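You operate a simulated robot arm through the tools that you are given. There is no shell and no other tool. Be economical: measure what you need, move in short steps, check, and stop when the job is done.

You are at the controls of a simulated two-armed robot. One attempt, no reset.

TASK
Hold the green sheet on the top of the freezer steady with one hand and open the plain flap of the green sheet with the other.

The check looks at the end state, three seconds after you hand in, the way a careful person would. Anything else that was tipped, shoved, dropped, spilled or broken makes it a failure. Flat cloth is picked up by pressing the open fingertips on it (5 to 10 N) and closing them slowly along it; thin cloth reads only 2 to 8 mm in the jaws.

THE ROBOT
Two 6-joint arms with two-finger grippers on one trunk, on a base that drives. Base frame: it is fixed to the floor where the robot stands at the start and does not move with it; the origin is under the middle of the robot, x ahead of it, y to its left, z up; the surface under the hand at the start is at about z = 850. Readings come in mm, rad, newtons and seconds.
The left shoulder is at the start at [70, 176, 940], the right one opposite. With the tool pointing down near the work surface each hand reaches from about 460 to 780 mm from the robot's upright axis, wherever it stands, measured 20 degrees to its own side. Places, roughly: plain flap of the green sheet [600, 100, 900]. Payload 2.45 kg a hand.
Tool frame (each hand has its own): the origin (TCP) lies between the finger pads and is the grasp point; the fingertips stand 26 mm ahead of it; z points along the fingers, y is the line along which they close. Largest opening 96 mm; the body of the gripper starts 69 mm behind the TCP.
Orientation is that of the tool frame in the base frame, as [roll, pitch, yaw] about the fixed x, y, z axes, in that order (R = Rz(yaw) Ry(pitch) Rx(roll)). With the fingers straight down and closing along the base's y, the tool's x points along the base's -x, its y along +y and its z along -z.

THE INTERFACE
- The arms move only by the tool play_rows. It takes "left_increments", "right_increments" or both (then of equal length, played together; a hand with none holds still); each is a list of rows, each an object (a shift or turn left out is 0, a gripper value left out holds the last) with "hand": the finger opening in mm, from 0 to 96; "slide": the shift along the tool's x, y, z in mm, a list of three; "dr": the turn, a rotation vector about the tool's x, y, z in rad, a list of three. In form: [{"hand": hand, "slide": [x, y, z], "dr": [wx, wy, wz]}, ...]. A call has 1 to 20 rows; each row shifts and turns the commanded pose from where the row before left it, along the tool's axes as they then stand. Each row takes 0.2 s and may step no farther than 50 mm and 0.15 rad from the row before; otherwise, or with a gripper value out of range, the whole call is refused. A pose out of reach is approached as far as the arm can. The call stops where the force on the tool passes 40 N (or 10 N more than at its start, if that is more) or the arm is blocked; 0.2 s more then pass. The fingers move at their own pace and stop on an object; they squeeze with about 41 N. The grip force told is the motor's: it shows also when the fingers shut on nothing. Time passes only in rows, and 0.2 s behind the last, so rows that do not move let the fingers close. It gives the time, the measured TCP pose, the force on the tool (base axes), the opening and the grip force at its end, in the units of the frame above (readings bear some noise), with the torque about the TCP (base axes, N m) and any sound that the robot's microphone picked up.
- Cameras (640 x 400 px; columns grow to the right, rows downward): "scene" is now at [139.5, 6.5, 1292.3]; the picture's right is [0.07, -1.00, 0.00], its down [-0.37, -0.03, -0.93] and it looks along [0.93, 0.07, -0.37] (base axes); focal length 287 px, centre (320, 200). "left" rides on the left gripper at [82, -3, -98] in its tool frame; the picture's right is [0.04, 1.00, 0.00], its down [-0.73, 0.03, -0.68] and it looks along [-0.68, 0.03, 0.73] (tool axes); focal length 256 px, centre (320, 200). "right" rides on the right gripper at [82, 3, -98] in its tool frame; the picture's right is [-0.04, 1.00, 0.00], its down [-0.73, -0.03, -0.68] and it looks along [-0.68, -0.03, 0.73] (tool axes); focal length 256 px, centre (320, 200). There is no depth. A picture from a camera that has moved, and an enlarged one, comes with that camera's place and axes in the base frame and with its lens. The place of the scene camera against the robot may be out by one fixed shift of up to 18 mm in any direction.
- capture(camera): a new picture of that camera. No time passes.
- move_column(by): slides the trunk up (or, below 0, down) by that many mm; the arms and the scene camera ride with it, the base frame stays. It gives what a move gives, with no picture.
- roll_base(legs): drives the robot by 1 to 6 legs, each [ahead, left, turn to the left] in mm, mm and rad, along the robot's own axes; the way and the turn of a leg run together, so that a leg with both is an arc; at most 1500 mm and 3.142 rad a leg. The arms and the cameras ride along, it lands a little off, and it stops where it bumps. It gives what a move gives.
- aim_head(pan, tilt): turns the head with the scene camera to pan (to the left, within 1.501 rad either way) and tilt (down, from -0.506 to 1.204), counted from straight ahead of the robot. It gives what a move gives.
- zoom(camera, box): a new picture of the part [left, top, right, bottom] of that camera's present view, enlarged. No time passes.
- sign_off(): hands the job in; it is judged then, once.

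Go step by step. Nothing tells you exact positions but the pictures and the camera data: compare them with the known pose of the tool, close in by small moves and look again before you grip or let go. The budget is 120 turns and 88 pictures, counting those below and the enlarged ones. Unless the task says otherwise, let go and move clear before handing in.

The tools are called after "Request:" as a command line: name --argument value ..., lists and objects as JSON in quotes. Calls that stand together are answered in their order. play_rows: Moves the arms, as the interface text tells. Its arguments: {"type":"object","properties":{"left_increments":{"type":"array"},"right_increments":{"type":"array"}},"required":[]} The other tools are called the same way: move_column (by) slides the trunk up or down; roll_base (legs) drives the base; aim_head (pan, tilt) turns the head that bears the scene camera; capture (camera) takes a picture; zoom (camera, box) takes an enlarged picture of a part of a camera's view; sign_off () hands the job in.

At the start:

```text
time: 0.0
left_position: [577.9, 286.1, 1126.3]
left_tcp_rot: [-3.14, 0.002, 3.141]
left_force: [-0.3, -0.3, -0.5]
left_torque: [-0.04, 0.03, 0.01]
left_grip_width: 96.0
left_grasp_force: 0.2
right_position: [636.0, -103.6, 1052.3]
right_tcp_rot: [-3.141, 0.001, 3.141]
right_force: [-0.5, -1.0, 0.0]
right_torque: [-0.03, -0.03, -0.04]
right_grip_width: 95.9
right_grasp_force: 0.1
trunk travel left (down, up): [-425.0, 415.0]
robot x, y, heading: [0.9, 2.8, 0.0]
head pan, tilt: [0.072, 0.375]
```

scene: 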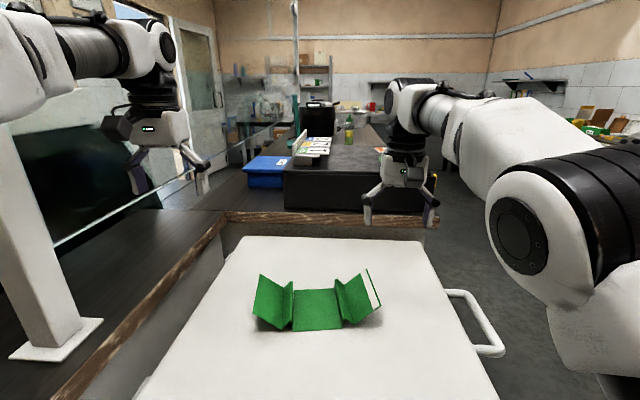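
right: 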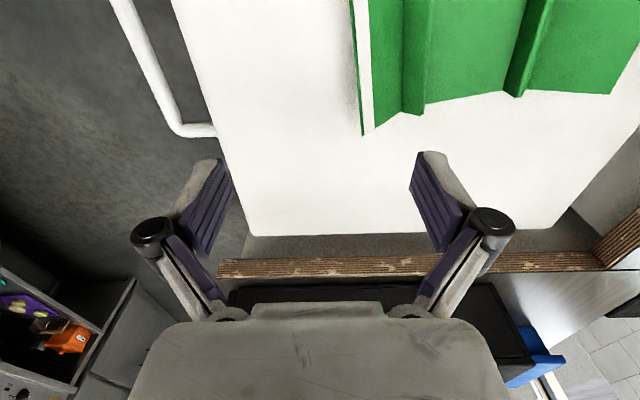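
left: 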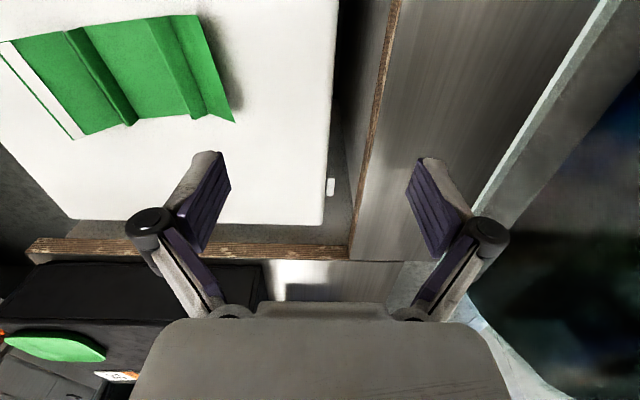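

I see a green sheet with two flaps on the freezer top: the left one looks plain and the right one has a white edge. I'll zoom in to read how it is folded.

Request:
zoom --camera "scene" --box '[230, 250, 400, 350]'

Request:
zoom --camera "left" --box '[0, 0, 260, 160]'

Request:
zoom --camera "right" --box '[340, 0, 640, 160]'

```text
3.76 times, centred on (315, 300) of scene
camera zoom: at [139.5, 6.5, 1292.3], right [0.07, -1.0, 0.0], down [-0.37, -0.03, -0.93], along [0.93, 0.07, -0.37], focal length 1079 px, centre (339, -176)
```

zoom: 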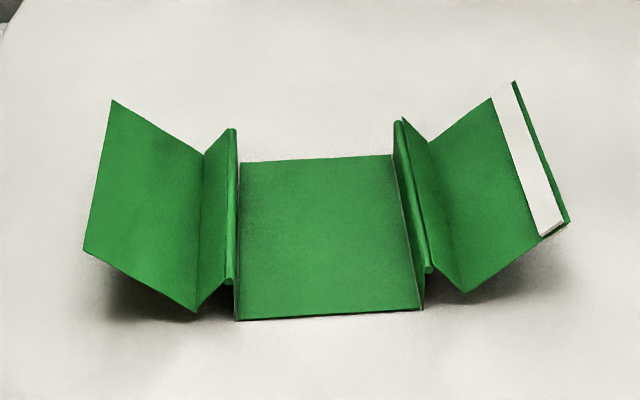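

```text
2.46 times, centred on (130, 80) of left
camera zoom: at [497.1, 284.0, 1223.7], right [-0.04, 1.0, 0.0], down [0.73, 0.03, 0.68], along [0.68, 0.03, -0.73], focal length 630 px, centre (788, 495)
```

zoom: 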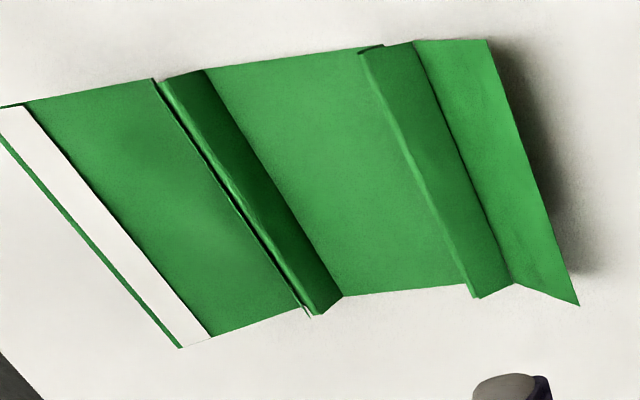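

```text
2.13 times, centred on (490, 80) of right
camera zoom: at [554.4, -99.5, 1152.0], right [0.04, 1.0, 0.0], down [0.73, -0.03, 0.68], along [0.68, -0.03, -0.73], focal length 546 px, centre (-43, 456)
```

zoom: 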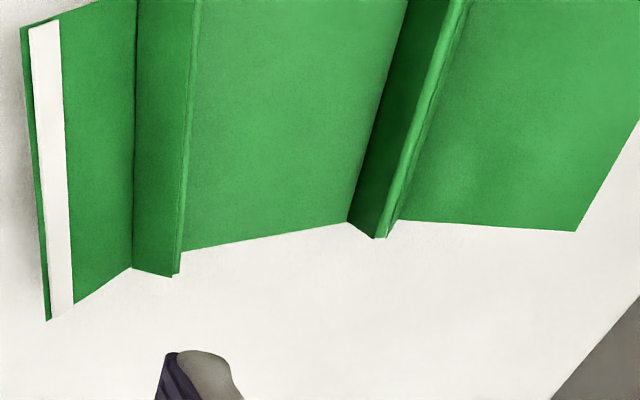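

The outer edge of the plain left flap triangulates to about (543,161,905) to (660,177,902). Its valley is near (551,109,861), the centre panel is around (618,50), and the surface is near z = 855. I'll bring the right hand over the centre panel to hold it, and tilt the left hand while it is still high.

Request:
play_rows --right_increments '[{"hand": 40, "slide": [6, 40, 0]}, {"slide": [6, 40, 0]}, {"slide": [6, 40, 0]}, {"slide": [0, 29, 20]}, {"slide": [0, 0, 40]}, {"slide": [0, 0, 40]}, {"slide": [0, 0, 30]}, {}]' --left_increments '[{"hand": 40, "dr": [0, 0, -0.136]}, {"dr": [0.13, 0, 0]}, {"dr": [0.13, 0, 0]}, {"dr": [0.13, 0, 0]}, {"dr": [0.13, 0, 0]}, {"dr": [0.13, 0, 0]}, {"dr": [0.13, 0, 0]}, {}]'

Request:
capture --camera "scene"

Request:
capture --camera "left"

Request:
capture --camera "right"

```text
time: 2.0
left_position: [590.5, 235.4, 1134.8]
left_tcp_rot: [-2.395, 0.013, -3.054]
left_force: [0.4, 0.2, -0.1]
left_torque: [0.0, 0.02, -0.03]
left_grip_width: 40.2
left_grasp_force: 0.1
right_position: [631.4, -23.5, 1023.5]
right_tcp_rot: [3.134, -0.022, 3.101]
right_force: [0.3, -1.8, 0.6]
right_torque: [0.16, 0.03, -0.01]
right_grip_width: 40.1
right_grasp_force: 0.0
right hand out of reach, approached as far as the arm can: row 4, 5, 6, 7
trunk travel left (down, up): [-425.0, 415.0]
robot x, y, heading: [8.4, -2.4, -0.042]
head pan, tilt: [0.072, 0.375]
stopped in row 8 (left hand): the arm was blocked; the commanded pose is now the measured one
```

```text
81 pictures are left
camera scene: at [141.8, -22.2, 1292.4], right [0.03, -1.0, -0.02], down [-0.36, 0.0, -0.93], along [0.93, 0.04, -0.36], focal length 287 px, centre (320, 200)
```

scene: 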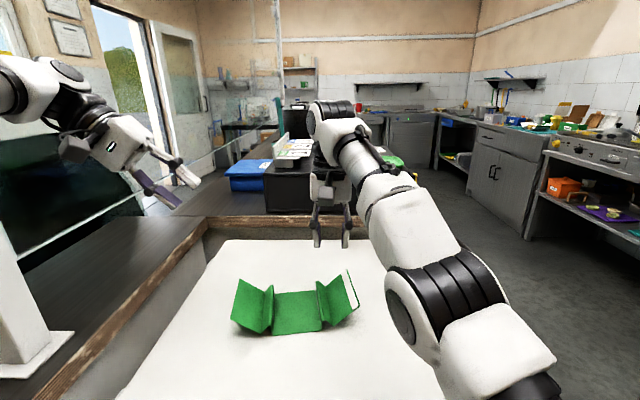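

```text
80 pictures are left
camera left: at [504.2, 292.9, 1207.9], right [-0.09, 0.73, -0.68], down [0.68, 0.54, 0.49], along [0.72, -0.42, -0.55], focal length 256 px, centre (320, 200)
```

left: 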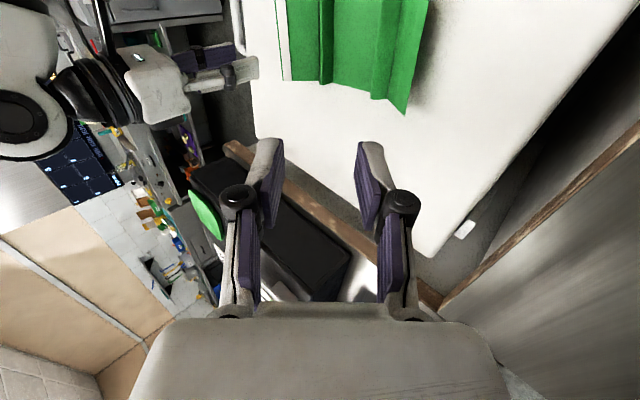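

```text
79 pictures are left
camera right: at [552.7, -17.3, 1123.9], right [0.08, 1.0, 0.0], down [0.75, -0.06, 0.66], along [0.66, -0.05, -0.75], focal length 256 px, centre (320, 200)
```

right: 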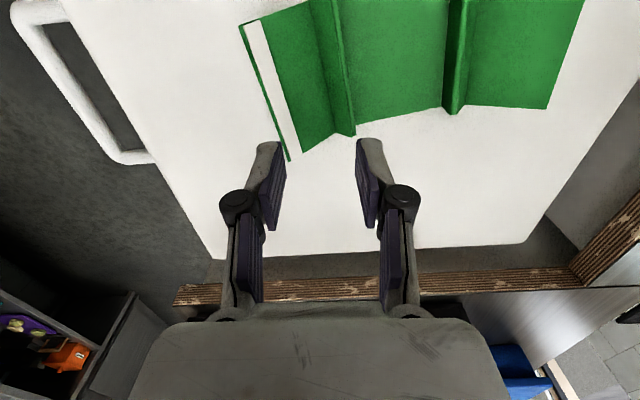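

The base got nudged (heading −0.042) and the left arm was blocked, so it probably touched the post on the left. The right hand also couldn't reach far enough across. I'll look left before I move anything.

Request:
aim_head --pan 0.9 --tilt 0.1

Request:
capture --camera "scene"

```text
time: 3.1
left_position: [590.6, 236.0, 1134.7]
left_tcp_rot: [-2.398, 0.01, -3.053]
left_force: [0.7, 0.5, 0.3]
left_torque: [-0.01, 0.02, 0.03]
left_grip_width: 39.9
left_grasp_force: 0.0
right_position: [633.3, -21.6, 1024.6]
right_tcp_rot: [3.135, -0.023, 3.104]
right_force: [-0.4, -1.4, 0.1]
right_torque: [0.01, -0.01, 0.01]
right_grip_width: 40.3
right_grasp_force: 0.1
trunk travel left (down, up): [-425.0, 415.0]
robot x, y, heading: [7.4, -4.4, -0.041]
head pan, tilt: [0.901, 0.099]
```

```text
78 pictures are left
camera scene: at [109.0, 43.7, 1319.6], right [0.76, -0.65, -0.01], down [-0.06, -0.06, -1.0], along [0.65, 0.76, -0.08], focal length 287 px, centre (320, 200)
```

scene: 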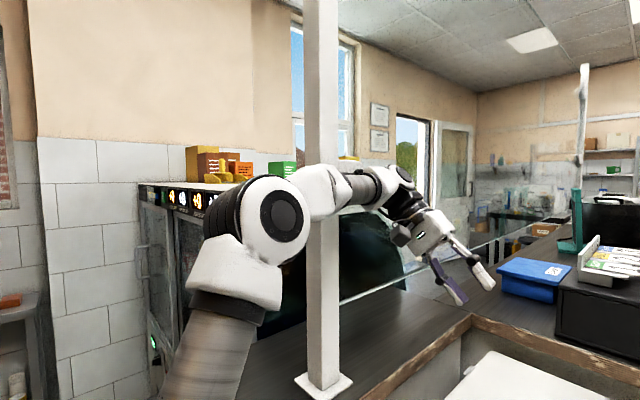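

The left forearm is resting against the white post. I'll back it off toward −y with less tilt, and lower the right hand before reaching across.

Request:
play_rows --left_increments '[{"slide": [0, -15, 13]}, {"slide": [0, -15, 13], "dr": [-0.12, 0, 0]}, {"dr": [-0.12, 0, 0]}, {}, {}]' --right_increments '[{"slide": [0, 0, 15]}, {"slide": [0, 0, 15]}, {"slide": [0, 0, 15]}, {"slide": [0, 0, 10]}, {}]'

Request:
capture --camera "scene"

```text
time: 4.3
left_position: [598.0, 221.1, 1129.1]
left_tcp_rot: [-2.612, 0.002, -3.048]
left_force: [0.0, 0.3, 0.2]
left_torque: [0.03, -0.04, -0.01]
left_grip_width: 39.9
left_grasp_force: 0.1
right_position: [635.7, -5.2, 1014.0]
right_tcp_rot: [-3.124, -0.039, 3.106]
right_force: [-1.2, 0.0, -0.2]
right_torque: [0.03, -0.01, 0.02]
right_grip_width: 40.1
right_grasp_force: 0.0
right hand out of reach, approached as far as the arm can: row 1, 2, 3, 4
trunk travel left (down, up): [-425.0, 415.0]
robot x, y, heading: [10.0, -3.3, -0.037]
head pan, tilt: [0.901, 0.099]
```

```text
77 pictures are left
camera scene: at [113.9, 65.6, 1318.0], right [0.76, -0.65, 0.0], down [-0.06, -0.07, -1.0], along [0.65, 0.76, -0.1], focal length 287 px, centre (320, 200)
```

scene: 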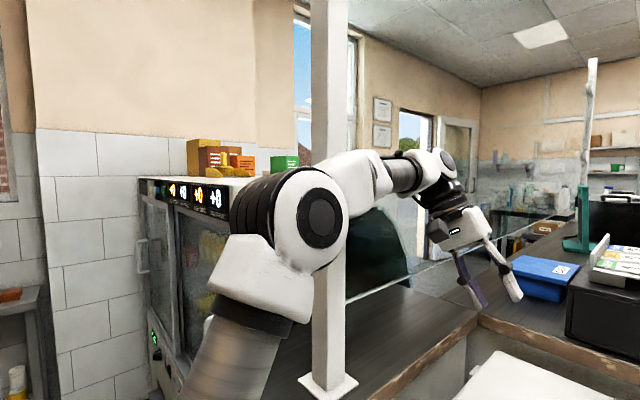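

The left arm now seems clear of the post, but the right arm is nearly straight and close to its limit. I'll look down at the freezer's near edge to see if I can drive closer.

Request:
aim_head --pan 0.0 --tilt 1.1

Request:
capture --camera "scene"

Request:
aim_head --pan -0.5 --tilt 0.5

Request:
capture --camera "scene"

```text
time: 5.6
left_position: [597.9, 221.3, 1128.3]
left_tcp_rot: [-2.61, 0.003, -3.048]
left_force: [-0.4, 0.8, 0.3]
left_torque: [-0.01, -0.02, 0.02]
left_grip_width: 40.0
left_grasp_force: 0.1
right_position: [636.7, -3.3, 1013.4]
right_tcp_rot: [-3.124, -0.039, 3.108]
right_force: [-0.6, -0.4, -0.3]
right_torque: [0.01, 0.0, -0.03]
right_grip_width: 40.1
right_grasp_force: 0.0
trunk travel left (down, up): [-425.0, 415.0]
robot x, y, heading: [6.0, -0.9, -0.041]
head pan, tilt: [0.0, 1.1]
```

```text
76 pictures are left
camera scene: at [117.8, -5.5, 1233.2], right [-0.03, -1.0, 0.0], down [-0.89, 0.03, -0.45], along [0.45, -0.02, -0.89], focal length 287 px, centre (320, 200)
```

scene: 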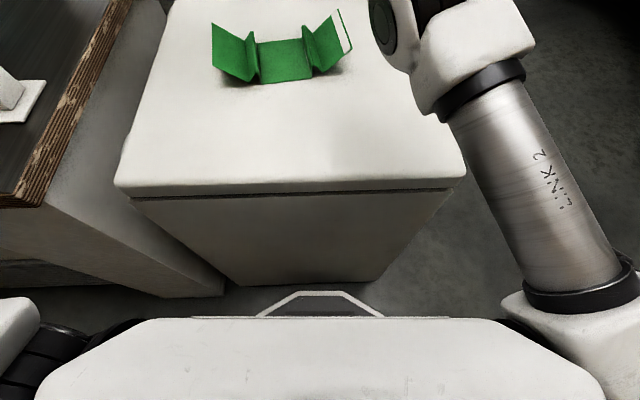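

```text
time: 6.6
left_position: [597.6, 220.7, 1128.1]
left_tcp_rot: [-2.61, 0.002, -3.047]
left_force: [0.0, 0.8, 0.0]
left_torque: [0.01, 0.02, -0.01]
left_grip_width: 39.9
left_grasp_force: 0.0
right_position: [638.2, -2.3, 1013.7]
right_tcp_rot: [-3.123, -0.038, 3.105]
right_force: [-0.1, 0.0, 0.5]
right_torque: [0.01, -0.03, 0.01]
right_grip_width: 40.0
right_grasp_force: 0.0
trunk travel left (down, up): [-425.0, 415.0]
robot x, y, heading: [6.4, 0.0, -0.033]
head pan, tilt: [-0.499, 0.499]
```

```text
75 pictures are left
camera scene: at [133.0, -49.6, 1280.8], right [-0.51, -0.86, 0.0], down [-0.41, 0.24, -0.88], along [0.76, -0.45, -0.48], focal length 287 px, centre (320, 200)
```

scene: 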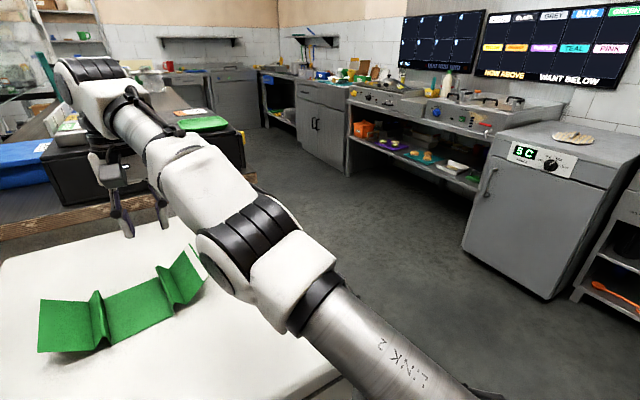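

There's about 70 mm between the robot and the freezer. I'll tuck the left hand in, back the right hand off, then drive about 45 mm ahead and 30 mm left with the heading straightened.

Request:
play_rows --left_increments '[{"slide": [0, -17, 10]}, {"slide": [0, -17, 10]}, {"slide": [0, -17, 10]}, {}]' --right_increments '[{"slide": [20, -20, 0]}, {"slide": [20, -20, 0]}, {"slide": [20, -20, 0]}, {}]'

Request:
roll_base --legs '[[45, 30, 0.035]]'

Request:
aim_head --pan 0.0 --tilt 0.5

Request:
capture --camera "scene"

```text
time: 7.6
left_position: [604.3, 162.0, 1127.8]
left_tcp_rot: [-2.611, 0.002, -3.046]
left_force: [-0.2, 1.2, 0.2]
left_torque: [-0.01, 0.03, 0.02]
left_grip_width: 39.9
left_grasp_force: 0.1
right_position: [646.9, -30.2, 1027.3]
right_tcp_rot: [-3.128, -0.027, 3.107]
right_force: [-0.6, -0.1, 1.1]
right_torque: [0.02, -0.01, 0.0]
right_grip_width: 40.3
right_grasp_force: 0.1
right hand out of reach, approached as far as the arm can: row 1, 2, 3
trunk travel left (down, up): [-425.0, 415.0]
robot x, y, heading: [7.5, -2.4, -0.038]
head pan, tilt: [-0.499, 0.499]
```

```text
time: 8.6
left_position: [644.1, 211.9, 1126.4]
left_tcp_rot: [-2.61, 0.0, -3.013]
left_force: [0.5, 0.7, -0.3]
left_torque: [-0.04, 0.03, -0.02]
left_grip_width: 39.9
left_grasp_force: 0.0
right_position: [694.4, 22.1, 1025.8]
right_tcp_rot: [-3.126, -0.028, 3.141]
right_force: [0.0, -0.4, -0.1]
right_torque: [-0.05, 0.02, 0.02]
right_grip_width: 39.9
right_grasp_force: 0.1
trunk travel left (down, up): [-425.0, 415.0]
robot x, y, heading: [55.6, 24.5, 0.003]
head pan, tilt: [-0.499, 0.499]
```

```text
time: 9.5
left_position: [643.4, 211.9, 1128.3]
left_tcp_rot: [-2.61, 0.001, -3.009]
left_force: [-0.5, -0.6, 0.3]
left_torque: [0.02, -0.02, -0.03]
left_grip_width: 40.0
left_grasp_force: 0.0
right_position: [694.3, 21.6, 1026.9]
right_tcp_rot: [-3.13, -0.028, -3.142]
right_force: [0.4, 0.0, -0.3]
right_torque: [-0.01, -0.02, 0.0]
right_grip_width: 39.9
right_grasp_force: 0.1
trunk travel left (down, up): [-425.0, 415.0]
robot x, y, heading: [53.0, 26.3, -0.002]
head pan, tilt: [0.0, 0.499]
```

```text
74 pictures are left
camera scene: at [191.6, 27.6, 1280.8], right [0.0, -1.0, 0.0], down [-0.48, 0.0, -0.88], along [0.88, 0.0, -0.48], focal length 287 px, centre (320, 200)
```

scene: 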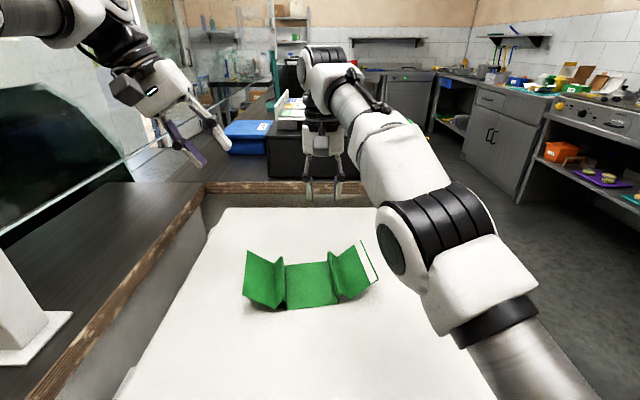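

The base landed well and the sheet is undisturbed. Next I'll bring the right hand back and over the centre of the sheet at height.

Request:
play_rows --right_increments '[{"slide": [30, 0, 0]}, {"slide": [30, 10, 0]}, {"slide": [16, 0, 0]}, {}, {}]'

```text
time: 10.7
left_position: [642.3, 211.7, 1127.1]
left_tcp_rot: [-2.611, 0.002, -3.012]
left_force: [0.0, -0.1, -0.5]
left_torque: [0.01, 0.01, -0.01]
left_grip_width: 40.2
left_grasp_force: 0.0
right_position: [678.5, 48.6, 1032.0]
right_tcp_rot: [-3.13, -0.029, 3.139]
right_force: [0.4, -0.1, 0.2]
right_torque: [-0.01, -0.01, 0.01]
right_grip_width: 40.1
right_grasp_force: 0.1
right hand out of reach, approached as far as the arm can: row 1, 2, 3
trunk travel left (down, up): [-425.0, 415.0]
robot x, y, heading: [49.3, 22.5, -0.002]
head pan, tilt: [0.0, 0.499]
```

The right hand keeps reporting out of reach, so the commanded pose may have run away from the measured one. I'll probe with small moves to understand the offset.

Request:
play_rows --right_increments '[{"slide": [0, 0, -40]}, {"slide": [0, 0, -40]}, {}]'

Request:
play_rows --right_increments '[{"slide": [0, -40, 0]}, {"slide": [0, -40, 0]}, {}]'

```text
time: 11.5
left_position: [643.8, 211.1, 1128.7]
left_tcp_rot: [-2.612, 0.001, -3.011]
left_force: [1.1, 0.1, 0.4]
left_torque: [0.0, 0.04, -0.01]
left_grip_width: 40.2
left_grasp_force: 0.1
right_position: [652.6, 19.6, 1091.9]
right_tcp_rot: [-3.139, -0.035, 3.132]
right_force: [0.1, -0.3, -0.5]
right_torque: [0.0, 0.0, 0.0]
right_grip_width: 39.7
right_grasp_force: 0.2
right hand out of reach, approached as far as the arm can: row 1, 2
trunk travel left (down, up): [-425.0, 415.0]
robot x, y, heading: [52.9, 28.1, 0.001]
head pan, tilt: [0.0, 0.499]
```

```text
time: 12.3
left_position: [642.9, 211.7, 1128.6]
left_tcp_rot: [-2.611, 0.001, -3.012]
left_force: [0.0, -0.9, 0.4]
left_torque: [-0.02, 0.01, -0.04]
left_grip_width: 40.0
left_grasp_force: 0.0
right_position: [650.9, -51.2, 1094.5]
right_tcp_rot: [-3.127, -0.026, -3.141]
right_force: [0.1, 0.2, 0.1]
right_torque: [-0.04, -0.01, 0.01]
right_grip_width: 39.9
right_grasp_force: 0.1
trunk travel left (down, up): [-425.0, 415.0]
robot x, y, heading: [54.0, 27.2, -0.003]
head pan, tilt: [0.0, 0.499]
```

The command now matches the measured pose. I'll go back in x and lower to 980 on this side first, then work inward.

Request:
play_rows --right_increments '[{"slide": [20, 0, 0]}, {"slide": [15, 0, 30]}, {"slide": [0, 0, 40]}, {"slide": [0, 0, 40]}, {}]'

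```text
time: 13.5
left_position: [643.4, 210.9, 1128.3]
left_tcp_rot: [-2.61, 0.002, -3.013]
left_force: [-0.4, 0.1, 0.3]
left_torque: [-0.02, 0.0, -0.01]
left_grip_width: 39.9
left_grasp_force: 0.0
right_position: [617.0, -59.6, 993.5]
right_tcp_rot: [3.138, -0.021, 3.133]
right_force: [-0.3, 0.2, -0.6]
right_torque: [-0.02, 0.01, 0.01]
right_grip_width: 39.9
right_grasp_force: 0.1
trunk travel left (down, up): [-425.0, 415.0]
robot x, y, heading: [52.6, 29.3, -0.003]
head pan, tilt: [0.0, 0.499]
```

Request:
play_rows --right_increments '[{"slide": [0, 20, 0]}, {"slide": [0, 20, 0]}, {"slide": [0, 20, 0]}, {"slide": [0, 20, 0]}, {"slide": [0, 20, 0]}, {}]'

```text
time: 15.1
left_position: [643.5, 211.8, 1127.4]
left_tcp_rot: [-2.611, 0.001, -3.012]
left_force: [-0.1, 0.3, -0.4]
left_torque: [0.02, 0.01, 0.0]
left_grip_width: 39.9
left_grasp_force: 0.0
right_position: [655.5, -30.3, 1023.4]
right_tcp_rot: [3.073, -0.023, 3.09]
right_force: [-0.3, -0.3, -0.3]
right_torque: [-0.03, 0.0, 0.0]
right_grip_width: 40.0
right_grasp_force: 0.1
right hand out of reach, approached as far as the arm can: row 2, 3, 4, 5
trunk travel left (down, up): [-425.0, 415.0]
robot x, y, heading: [54.6, 29.1, 0.002]
head pan, tilt: [0.0, 0.499]
stopped in row 6 (right hand): the arm was blocked; the commanded pose is now the measured one
```

The right hand's limit is on reaching inward with the tool vertical. Tilting it so the fingers point inward keeps the wrist on its own side. I'll do that with the fingers closed, still high.

Request:
play_rows --right_increments '[{"hand": 0, "slide": [0, -15, 0], "dr": [-0.1, 0, 0]}, {"slide": [10, 0, 0], "dr": [-0.1, 0, 0]}, {"slide": [15, 0, 0], "dr": [-0.1, 0, 0]}, {"slide": [10, 0, 0]}, {}]'

Request:
play_rows --right_increments '[{"slide": [0, 20, 0]}, {"slide": [0, 20, 0]}, {"slide": [0, 20, 0]}, {}]'

Request:
capture --camera "scene"

```text
time: 16.3
left_position: [643.2, 211.4, 1126.7]
left_tcp_rot: [-2.612, 0.003, -3.012]
left_force: [0.6, -0.8, -1.3]
left_torque: [0.01, 0.03, -0.02]
left_grip_width: 39.8
left_grasp_force: 0.0
right_position: [618.2, -40.8, 1019.9]
right_tcp_rot: [2.779, -0.02, 3.092]
right_force: [0.4, 0.1, 0.2]
right_torque: [-0.02, 0.02, 0.02]
right_grip_width: 0.0
right_grasp_force: 28.7
trunk travel left (down, up): [-425.0, 415.0]
robot x, y, heading: [54.7, 27.4, -0.003]
head pan, tilt: [0.0, 0.499]
```

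```text
time: 17.3
left_position: [643.7, 209.5, 1128.7]
left_tcp_rot: [-2.611, 0.002, -3.009]
left_force: [-0.3, -0.3, -0.2]
left_torque: [0.01, -0.02, 0.05]
left_grip_width: 39.7
left_grasp_force: 0.0
right_position: [621.7, 15.1, 1041.5]
right_tcp_rot: [2.779, -0.02, 3.093]
right_force: [0.3, -0.3, -0.2]
right_torque: [0.01, 0.05, 0.01]
right_grip_width: 0.0
right_grasp_force: 28.4
trunk travel left (down, up): [-425.0, 415.0]
robot x, y, heading: [52.6, 25.5, -0.001]
head pan, tilt: [0.0, 0.499]
```

```text
73 pictures are left
camera scene: at [191.5, 27.1, 1280.8], right [0.0, -1.0, 0.0], down [-0.48, 0.0, -0.88], along [0.88, 0.0, -0.48], focal length 287 px, centre (320, 200)
```

scene: 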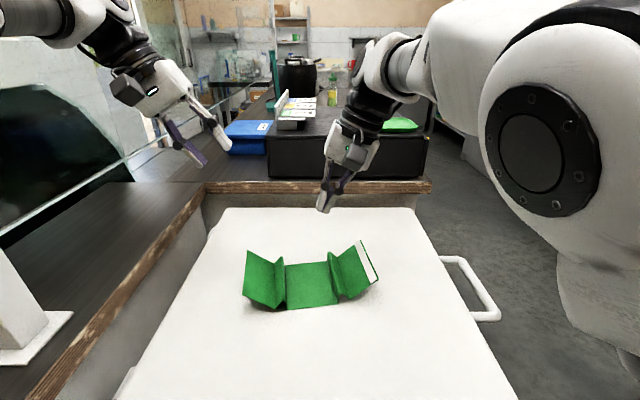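

The right arm is now in a good configuration and reaching across. I'll lower it to about 20 mm above the centre panel.

Request:
play_rows --right_increments '[{"slide": [4, -6, 35]}, {"slide": [0, -6, 35]}, {"slide": [0, -7, 35]}, {"slide": [0, -7, 36]}, {}]'

Request:
capture --camera "scene"

Request:
capture --camera "right"

Request:
capture --camera "left"

```text
time: 18.7
left_position: [643.7, 211.3, 1128.1]
left_tcp_rot: [-2.612, 0.003, -3.012]
left_force: [1.0, -0.4, 0.4]
left_torque: [-0.01, 0.01, -0.03]
left_grip_width: 40.3
left_grasp_force: 0.1
right_position: [637.6, 4.1, 931.5]
right_tcp_rot: [2.699, -0.008, 3.046]
right_force: [-0.6, -0.2, -0.6]
right_torque: [0.03, -0.04, -0.01]
right_grip_width: 0.0
right_grasp_force: 28.2
right hand out of reach, approached as far as the arm can: row 3, 4
trunk travel left (down, up): [-425.0, 415.0]
robot x, y, heading: [51.9, 26.4, 0.002]
head pan, tilt: [0.0, 0.499]
stopped in row 5 (right hand): the arm was blocked; the commanded pose is now the measured one
```

```text
72 pictures are left
camera scene: at [191.9, 27.1, 1280.8], right [0.0, -1.0, 0.0], down [-0.48, 0.0, -0.88], along [0.88, 0.0, -0.48], focal length 287 px, centre (320, 200)
```

scene: 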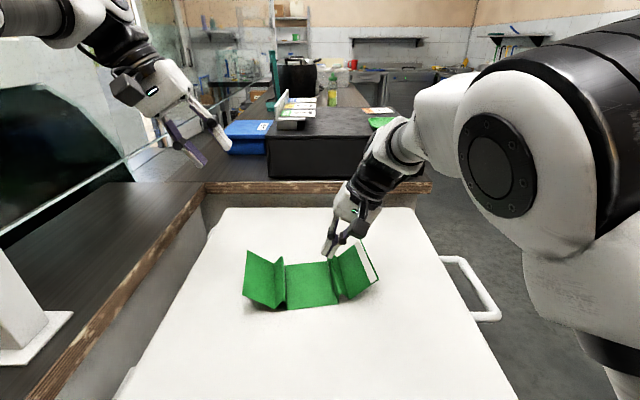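

```text
71 pictures are left
camera right: at [553.7, -26.0, 1023.0], right [0.13, 0.89, 0.43], down [0.7, -0.39, 0.59], along [0.7, 0.22, -0.68], focal length 256 px, centre (320, 200)
```

right: 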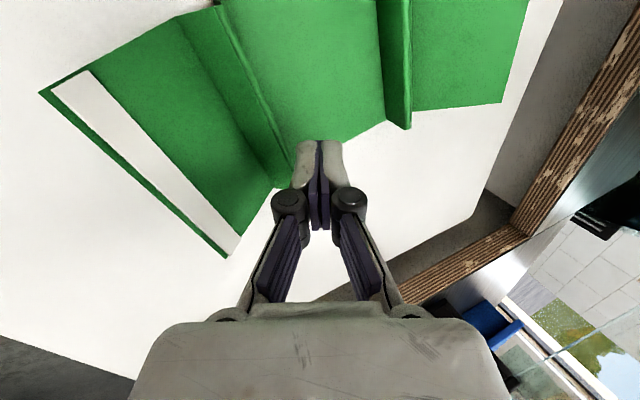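

```text
70 pictures are left
camera left: at [557.7, 247.4, 1213.6], right [-0.15, 0.85, -0.51], down [0.68, 0.46, 0.57], along [0.72, -0.26, -0.65], focal length 256 px, centre (320, 200)
```

left: 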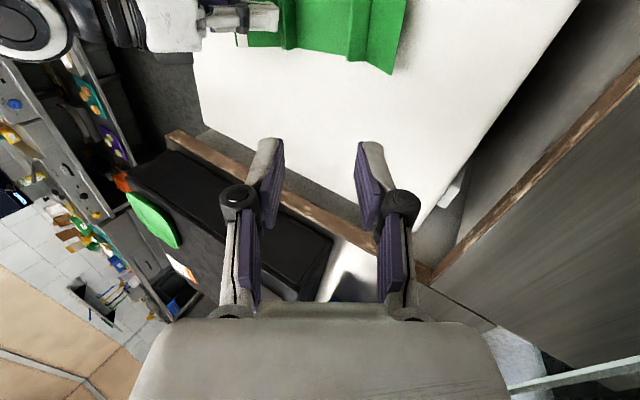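

The tilted hand still hits an inward limit, so I'll raise it, then drive back 30 mm and 60 mm left to put the sheet more on the right hand's side.

Request:
play_rows --right_increments '[{"slide": [0, 0, -40]}, {"slide": [0, 0, -40]}, {"slide": [0, 0, -20]}, {}]' --left_increments '[{"slide": [0, -25, 15]}, {"slide": [0, -25, 15]}, {"slide": [0, -17, 10]}, {}]'

Request:
roll_base --legs '[[-30, 60, 0]]'

Request:
capture --camera "scene"

```text
time: 19.7
left_position: [653.0, 133.2, 1128.7]
left_tcp_rot: [-2.611, 0.001, -3.013]
left_force: [0.4, -0.6, 0.3]
left_torque: [-0.02, 0.01, 0.03]
left_grip_width: 39.8
left_grasp_force: 0.0
right_position: [632.5, -34.9, 1021.2]
right_tcp_rot: [2.707, -0.008, 3.049]
right_force: [0.2, -0.2, 0.7]
right_torque: [-0.01, 0.02, 0.01]
right_grip_width: 0.0
right_grasp_force: 28.8
trunk travel left (down, up): [-425.0, 415.0]
robot x, y, heading: [55.8, 25.7, -0.001]
head pan, tilt: [0.0, 0.499]
```

```text
time: 20.7
left_position: [620.7, 194.2, 1129.3]
left_tcp_rot: [-2.608, 0.002, -3.011]
left_force: [0.0, 0.0, 0.4]
left_torque: [-0.08, -0.03, -0.01]
left_grip_width: 40.0
left_grasp_force: 0.1
right_position: [602.2, 25.8, 1022.1]
right_tcp_rot: [2.708, -0.009, 3.051]
right_force: [-0.5, 1.0, -0.5]
right_torque: [-0.07, 0.0, -0.02]
right_grip_width: 0.0
right_grasp_force: 28.9
trunk travel left (down, up): [-425.0, 415.0]
robot x, y, heading: [24.6, 88.7, 0.0]
head pan, tilt: [0.0, 0.499]
```

```text
69 pictures are left
camera scene: at [161.2, 89.0, 1280.9], right [0.0, -1.0, 0.0], down [-0.48, 0.0, -0.88], along [0.88, 0.0, -0.48], focal length 287 px, centre (320, 200)
```

scene: 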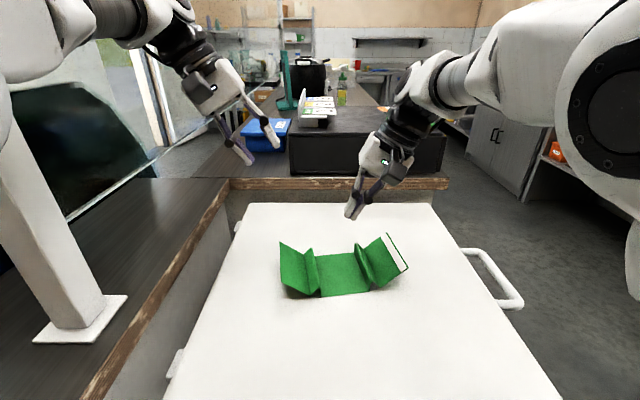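

The sheet is now more to the right hand's side, so I'll lower the right hand toward the centre panel again with a little less tilt.

Request:
play_rows --right_increments '[{"slide": [-7, -7, 29], "dr": [0.08, 0, 0]}, {"slide": [-7, -7, 29]}, {"slide": [0, -7, 29]}, {"slide": [0, -6, 28]}, {}]'

Request:
capture --camera "scene"

Request:
capture --camera "right"

```text
time: 21.9
left_position: [621.7, 193.5, 1130.6]
left_tcp_rot: [-2.611, 0.002, -3.012]
left_force: [0.5, -0.9, -0.3]
left_torque: [0.0, 0.0, -0.01]
left_grip_width: 40.2
left_grasp_force: 0.1
right_position: [618.2, 41.3, 903.5]
right_tcp_rot: [2.784, -0.009, 3.05]
right_force: [0.1, 0.3, 0.3]
right_torque: [0.01, -0.01, -0.02]
right_grip_width: 0.0
right_grasp_force: 28.3
trunk travel left (down, up): [-425.0, 415.0]
robot x, y, heading: [24.7, 85.7, 0.002]
head pan, tilt: [0.0, 0.499]
```

```text
68 pictures are left
camera scene: at [161.5, 87.2, 1280.9], right [0.0, -1.0, 0.0], down [-0.48, 0.0, -0.88], along [0.88, 0.0, -0.48], focal length 287 px, centre (320, 200)
```

scene: 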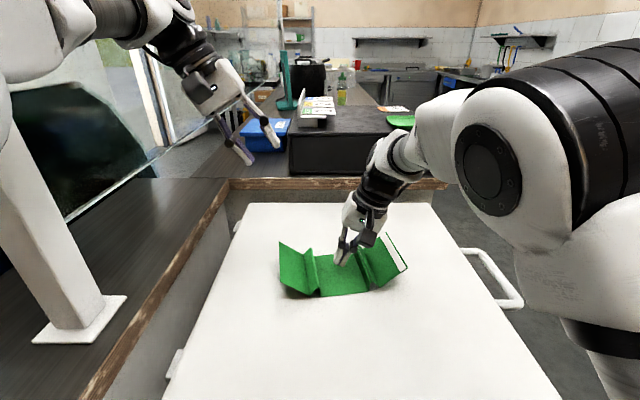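

```text
67 pictures are left
camera right: at [534.7, 18.2, 997.6], right [0.13, 0.93, 0.35], down [0.71, -0.33, 0.62], along [0.69, 0.17, -0.7], focal length 256 px, centre (320, 200)
```

right: 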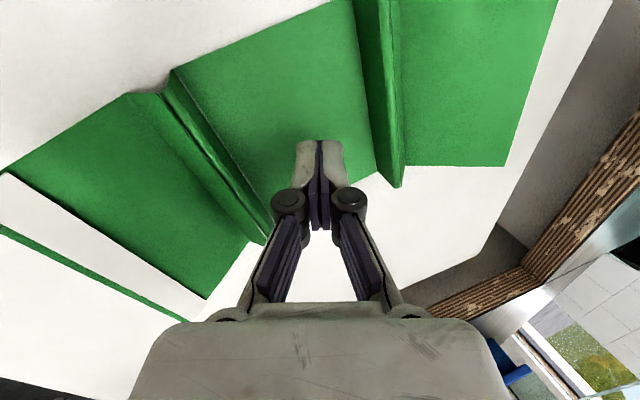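

The right hand hovers right over the centre panel. I'll bring the left hand to a hover along its approach line, about 60 mm back from the flap edge.

Request:
play_rows --left_increments '[{"slide": [6, 23, 33]}, {"slide": [6, 23, 33]}, {"slide": [6, 23, 33]}, {"slide": [6, 23, 34]}, {}]'

Request:
capture --camera "scene"

Request:
capture --camera "left"

```text
time: 23.1
left_position: [596.5, 201.4, 965.6]
left_tcp_rot: [-2.611, 0.002, -3.011]
left_force: [-0.4, 0.7, -1.4]
left_torque: [-0.02, 0.0, 0.0]
left_grip_width: 39.9
left_grasp_force: 0.0
right_position: [618.6, 41.3, 903.4]
right_tcp_rot: [2.786, -0.008, 3.049]
right_force: [-0.2, 0.0, -0.2]
right_torque: [-0.03, 0.0, 0.01]
right_grip_width: 0.0
right_grasp_force: 28.2
trunk travel left (down, up): [-425.0, 415.0]
robot x, y, heading: [25.9, 87.3, 0.003]
head pan, tilt: [0.0, 0.499]
```

```text
66 pictures are left
camera scene: at [161.5, 87.3, 1280.9], right [0.0, -1.0, 0.0], down [-0.48, 0.0, -0.88], along [0.88, 0.0, -0.48], focal length 287 px, centre (320, 200)
```

scene: 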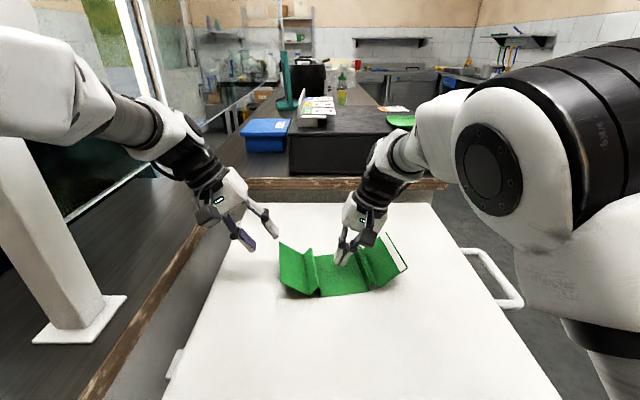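

```text
65 pictures are left
camera left: at [511.6, 239.2, 1052.5], right [-0.15, 0.85, -0.51], down [0.68, 0.46, 0.57], along [0.72, -0.26, -0.65], focal length 256 px, centre (320, 200)
```

left: 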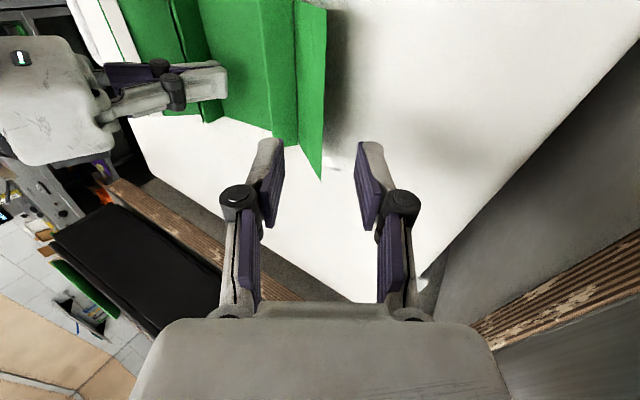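

Alignment looks right: the flap edge lies between the left fingers. Now I'll press down gently with the right hand.

Request:
play_rows --right_increments '[{"slide": [0, -1.7, 4.7]}, {"slide": [0, -1.7, 4.7]}, {"slide": [0, -1.7, 4.7]}, {"slide": [0, -1.4, 3.8]}, {}]'

```text
time: 24.3
left_position: [598.5, 203.1, 967.3]
left_tcp_rot: [-2.611, 0.0, -3.011]
left_force: [0.3, -0.1, -0.9]
left_torque: [-0.02, -0.01, -0.02]
left_grip_width: 40.0
left_grasp_force: 0.0
right_position: [617.1, 41.8, 884.4]
right_tcp_rot: [2.785, -0.009, 3.05]
right_force: [0.2, -0.1, 0.0]
right_torque: [-0.02, -0.01, 0.01]
right_grip_width: 0.2
right_grasp_force: 28.1
trunk travel left (down, up): [-425.0, 415.0]
robot x, y, heading: [28.7, 88.2, -0.001]
head pan, tilt: [0.0, 0.499]
```

Request:
play_rows --right_increments '[{"slide": [0, -0.7, 1.9]}, {"slide": [0, -0.7, 1.9]}, {}]'

```text
time: 25.1
left_position: [597.9, 202.3, 967.4]
left_tcp_rot: [-2.613, 0.002, -3.011]
left_force: [0.1, -0.4, 0.2]
left_torque: [0.0, -0.02, 0.03]
left_grip_width: 40.0
left_grasp_force: 0.1
right_position: [617.5, 42.2, 882.4]
right_tcp_rot: [2.787, -0.007, 3.049]
right_force: [-0.5, 0.1, -0.4]
right_torque: [-0.02, 0.0, 0.02]
right_grip_width: 0.0
right_grasp_force: 28.7
trunk travel left (down, up): [-425.0, 415.0]
robot x, y, heading: [22.1, 89.6, 0.002]
head pan, tilt: [0.0, 0.499]
```

Request:
play_rows --right_increments '[{"slide": [0, -0.7, 1.9]}, {"slide": [0, -0.7, 1.9]}, {}]'

Request:
zoom --camera "scene" --box '[240, 200, 440, 320]'

```text
time: 25.9
left_position: [597.0, 203.3, 967.0]
left_tcp_rot: [-2.61, 0.002, -3.011]
left_force: [-0.6, -0.2, 0.1]
left_torque: [0.04, 0.0, 0.03]
left_grip_width: 40.2
left_grasp_force: 0.2
right_position: [617.0, 41.3, 878.3]
right_tcp_rot: [2.786, -0.007, 3.049]
right_force: [1.4, -0.7, 9.8]
right_torque: [-0.06, -0.07, 0.01]
right_grip_width: 0.0
right_grasp_force: 28.4
trunk travel left (down, up): [-425.0, 415.0]
robot x, y, heading: [25.4, 86.2, 0.002]
head pan, tilt: [0.0, 0.499]
```

```text
3.20 times, centred on (340, 260) of scene
camera zoom: at [161.1, 87.3, 1281.1], right [0.0, -1.0, 0.0], down [-0.48, 0.0, -0.88], along [0.88, 0.0, -0.48], focal length 917 px, centre (256, 8)
```

zoom: 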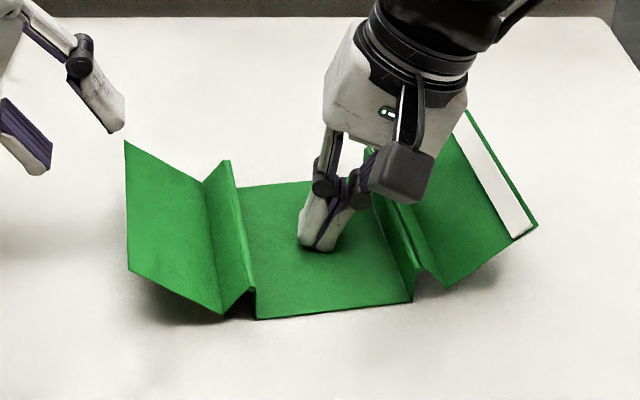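

The right hand is pressing the centre panel at about 10 N. Next the left hand advances along its approach line.

Request:
play_rows --left_increments '[{"slide": [0, 0, 15]}, {"slide": [0, 0, 15]}, {"slide": [0, 0, 15]}, {}]'

Request:
zoom --camera "scene" --box '[210, 200, 410, 325]'

Request:
capture --camera "left"

```text
time: 26.9
left_position: [599.8, 179.9, 929.2]
left_tcp_rot: [-2.61, 0.003, -3.011]
left_force: [0.1, 0.1, -0.4]
left_torque: [-0.02, 0.02, 0.04]
left_grip_width: 40.1
left_grasp_force: 0.1
right_position: [616.9, 41.5, 878.8]
right_tcp_rot: [2.786, -0.006, 3.051]
right_force: [1.3, -0.3, 13.3]
right_torque: [0.02, -0.08, 0.01]
right_grip_width: 0.0
right_grasp_force: 28.3
trunk travel left (down, up): [-425.0, 415.0]
robot x, y, heading: [24.4, 85.6, 0.002]
head pan, tilt: [0.0, 0.499]
```

```text
3.20 times, centred on (310, 262) of scene
camera zoom: at [160.6, 87.6, 1281.1], right [0.0, -1.0, 0.0], down [-0.48, 0.0, -0.88], along [0.88, 0.0, -0.48], focal length 917 px, centre (352, 0)
```

zoom: 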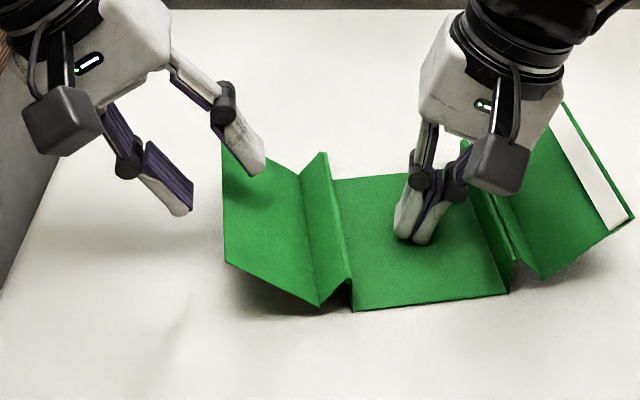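

```text
62 pictures are left
camera left: at [513.5, 216.2, 1014.3], right [-0.15, 0.85, -0.51], down [0.68, 0.46, 0.57], along [0.72, -0.26, -0.64], focal length 256 px, centre (320, 200)
```

left: 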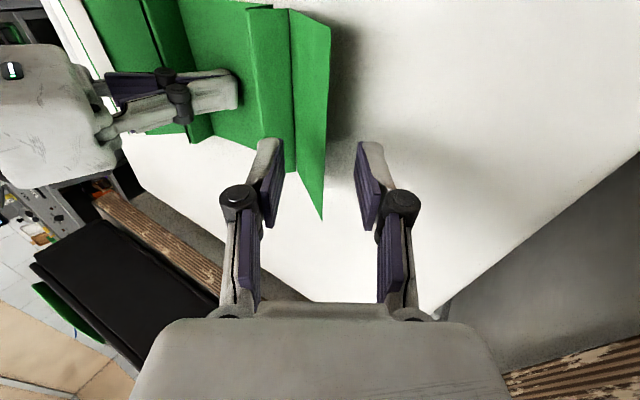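

The upper finger is over the flap and the lower finger is outside its edge. I'll advance 15 mm more and close slowly.

Request:
play_rows --left_increments '[{"slide": [0, 0, 8]}, {"slide": [0, 0, 8]}, {"hand": 32}, {"hand": 24}, {"hand": 16}, {"hand": 8}, {"hand": 2}, {"hand": 0}, {}]'

Request:
zoom --camera "scene" --box '[210, 200, 410, 325]'

Request:
capture --camera "left"

```text
time: 28.9
left_position: [600.9, 171.6, 916.8]
left_tcp_rot: [-2.611, 0.003, -3.011]
left_force: [2.4, -2.3, 3.7]
left_torque: [-0.47, 0.33, 0.5]
left_grip_width: 5.7
left_grasp_force: 32.8
right_position: [616.5, 40.9, 878.0]
right_tcp_rot: [2.786, -0.006, 3.05]
right_force: [-0.9, 1.8, 13.1]
right_torque: [0.05, 0.01, 0.01]
right_grip_width: 0.1
right_grasp_force: 28.4
trunk travel left (down, up): [-425.0, 415.0]
robot x, y, heading: [22.1, 91.2, -0.003]
head pan, tilt: [0.0, 0.499]
```

```text
3.20 times, centred on (310, 262) of scene
camera zoom: at [160.2, 87.3, 1281.1], right [0.0, -1.0, 0.0], down [-0.48, 0.0, -0.88], along [0.88, 0.0, -0.48], focal length 917 px, centre (352, 0)
```

zoom: 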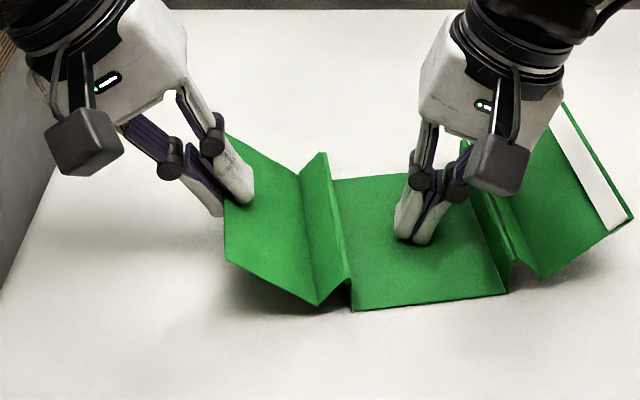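

```text
60 pictures are left
camera left: at [514.8, 208.2, 1001.5], right [-0.15, 0.85, -0.51], down [0.68, 0.46, 0.57], along [0.72, -0.26, -0.64], focal length 256 px, centre (320, 200)
```

left: 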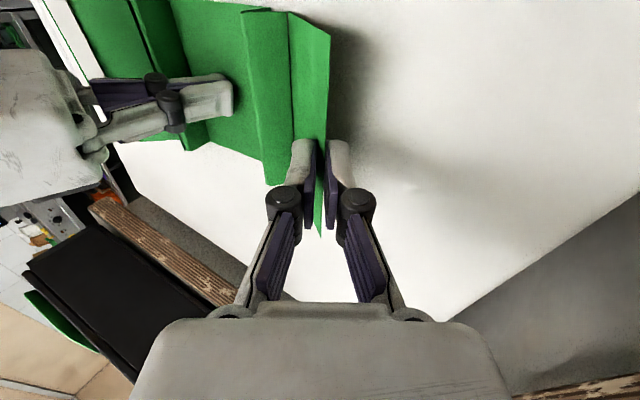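

The edge is gripped (5.7 mm in the jaws). I'll pull outward and slightly down in small steps while watching the force.

Request:
play_rows --left_increments '[{"slide": [0, 5.5, -0.4]}, {"slide": [0, 5.5, -0.4]}, {"slide": [0, 5.5, -0.4]}, {"slide": [0, 5.5, -0.4]}, {}]'

Request:
zoom --camera "scene" --box '[210, 200, 410, 325]'

```text
time: 30.1
left_position: [597.5, 189.2, 909.4]
left_tcp_rot: [-2.609, 0.007, -3.011]
left_force: [6.6, -26.4, 20.1]
left_torque: [-1.07, 0.27, 0.27]
left_grip_width: 5.8
left_grasp_force: 33.9
right_position: [615.0, 40.4, 881.4]
right_tcp_rot: [2.783, -0.005, 3.049]
right_force: [0.8, 13.3, 30.7]
right_torque: [0.35, -0.04, 0.0]
right_grip_width: 0.1
right_grasp_force: 28.6
trunk travel left (down, up): [-425.0, 415.0]
robot x, y, heading: [19.7, 90.0, 0.0]
head pan, tilt: [0.0, 0.499]
```

```text
3.20 times, centred on (310, 262) of scene
camera zoom: at [157.2, 85.0, 1281.8], right [0.0, -1.0, 0.0], down [-0.48, 0.0, -0.88], along [0.88, 0.0, -0.48], focal length 917 px, centre (352, 0)
```

zoom: 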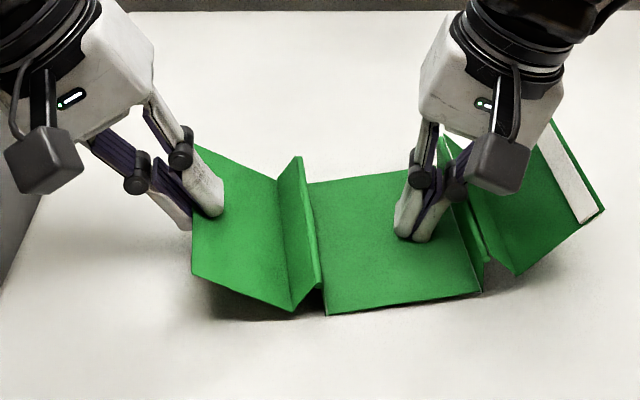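

The whole sheet slid about 15 mm toward the left without the pleat opening. I'll move both hands back together to restore it, then try rotating the flap down about its valley.

Request:
play_rows --left_increments '[{"slide": [0, -4, 2]}, {"slide": [0, -4.3, 2.5]}, {"slide": [0, -4.3, 2.5]}, {"slide": [0, -4.3, 2.5]}, {}]' --right_increments '[{}, {"slide": [0, -4.7, -1.7]}, {"slide": [0, -4.7, -1.7]}, {"slide": [0, -4.6, -1.7]}, {}]'

Request:
zoom --camera "scene" --box '[210, 200, 410, 325]'

```text
time: 30.6
left_position: [597.2, 187.2, 910.2]
left_tcp_rot: [-2.605, 0.014, -3.007]
left_force: [-3.8, 4.3, 23.5]
left_torque: [-0.67, 1.01, -0.11]
left_grip_width: 5.9
left_grasp_force: 33.4
right_position: [614.7, 41.1, 880.3]
right_tcp_rot: [2.785, -0.003, 3.053]
right_force: [-2.5, 0.1, 13.5]
right_torque: [0.06, 0.0, -0.01]
right_grip_width: 0.1
right_grasp_force: 28.2
trunk travel left (down, up): [-425.0, 415.0]
robot x, y, heading: [29.4, 84.4, 0.007]
head pan, tilt: [0.0, 0.499]
stopped in row 2 (left hand): the force on the tool passed its limit at 46 N (the readings are from after the stop); the commanded pose is now the measured one
```

```text
3.20 times, centred on (310, 262) of scene
camera zoom: at [156.7, 88.6, 1281.1], right [0.0, -1.0, 0.0], down [-0.47, 0.0, -0.88], along [0.88, 0.0, -0.47], focal length 917 px, centre (352, 0)
```

zoom: 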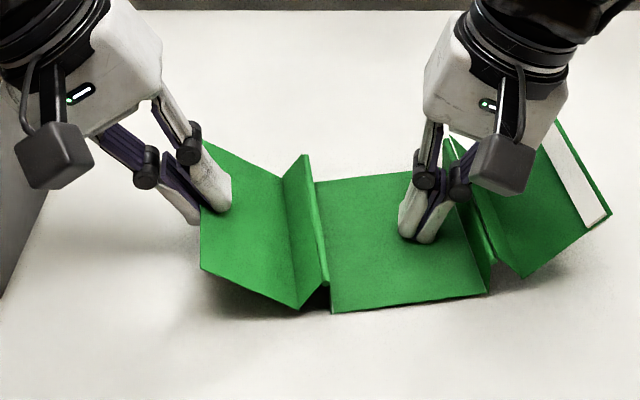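

The panels behave stiffly, so pinching hard only shoves the sheet. I'll release the grip and see how the flap sits.

Request:
play_rows --left_increments '[{"hand": 12}, {"hand": 30}, {"hand": 40}, {}, {}]'

Request:
zoom --camera "scene" --box '[210, 200, 410, 325]'

Request:
capture --camera "left"

```text
time: 31.8
left_position: [599.7, 187.9, 908.4]
left_tcp_rot: [-2.609, 0.009, -3.009]
left_force: [-0.9, -0.4, 0.0]
left_torque: [0.04, 0.01, 0.0]
left_grip_width: 40.0
left_grasp_force: 0.0
right_position: [615.7, 40.7, 877.5]
right_tcp_rot: [2.785, -0.006, 3.051]
right_force: [-1.6, 0.4, 17.1]
right_torque: [0.04, 0.05, -0.01]
right_grip_width: 0.0
right_grasp_force: 28.9
trunk travel left (down, up): [-425.0, 415.0]
robot x, y, heading: [23.3, 91.3, 0.007]
head pan, tilt: [0.0, 0.499]
```

```text
3.20 times, centred on (310, 262) of scene
camera zoom: at [159.9, 88.2, 1281.2], right [0.0, -1.0, 0.0], down [-0.48, 0.0, -0.88], along [0.88, 0.0, -0.48], focal length 917 px, centre (352, 0)
```

zoom: 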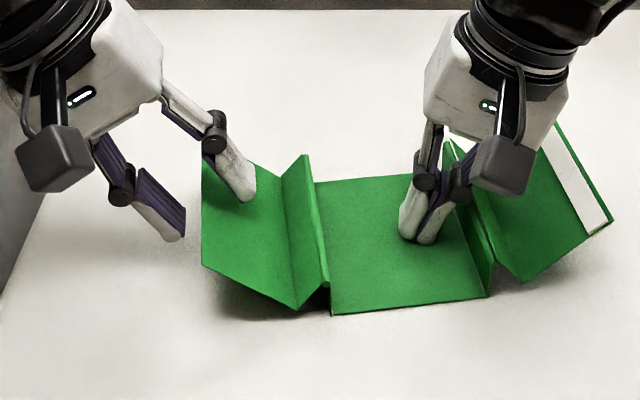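

```text
56 pictures are left
camera left: at [512.6, 223.8, 993.5], right [-0.15, 0.85, -0.51], down [0.67, 0.46, 0.58], along [0.72, -0.26, -0.64], focal length 256 px, centre (320, 200)
```

left: 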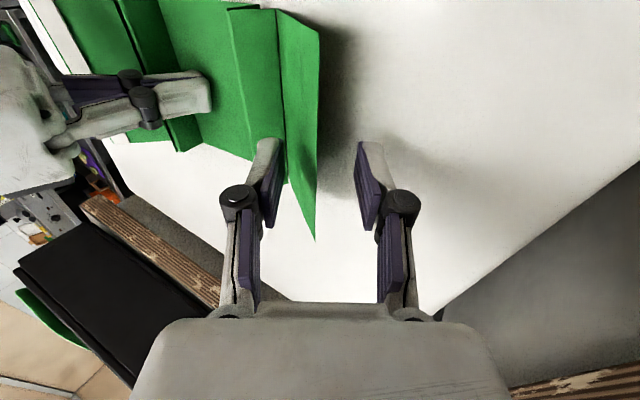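

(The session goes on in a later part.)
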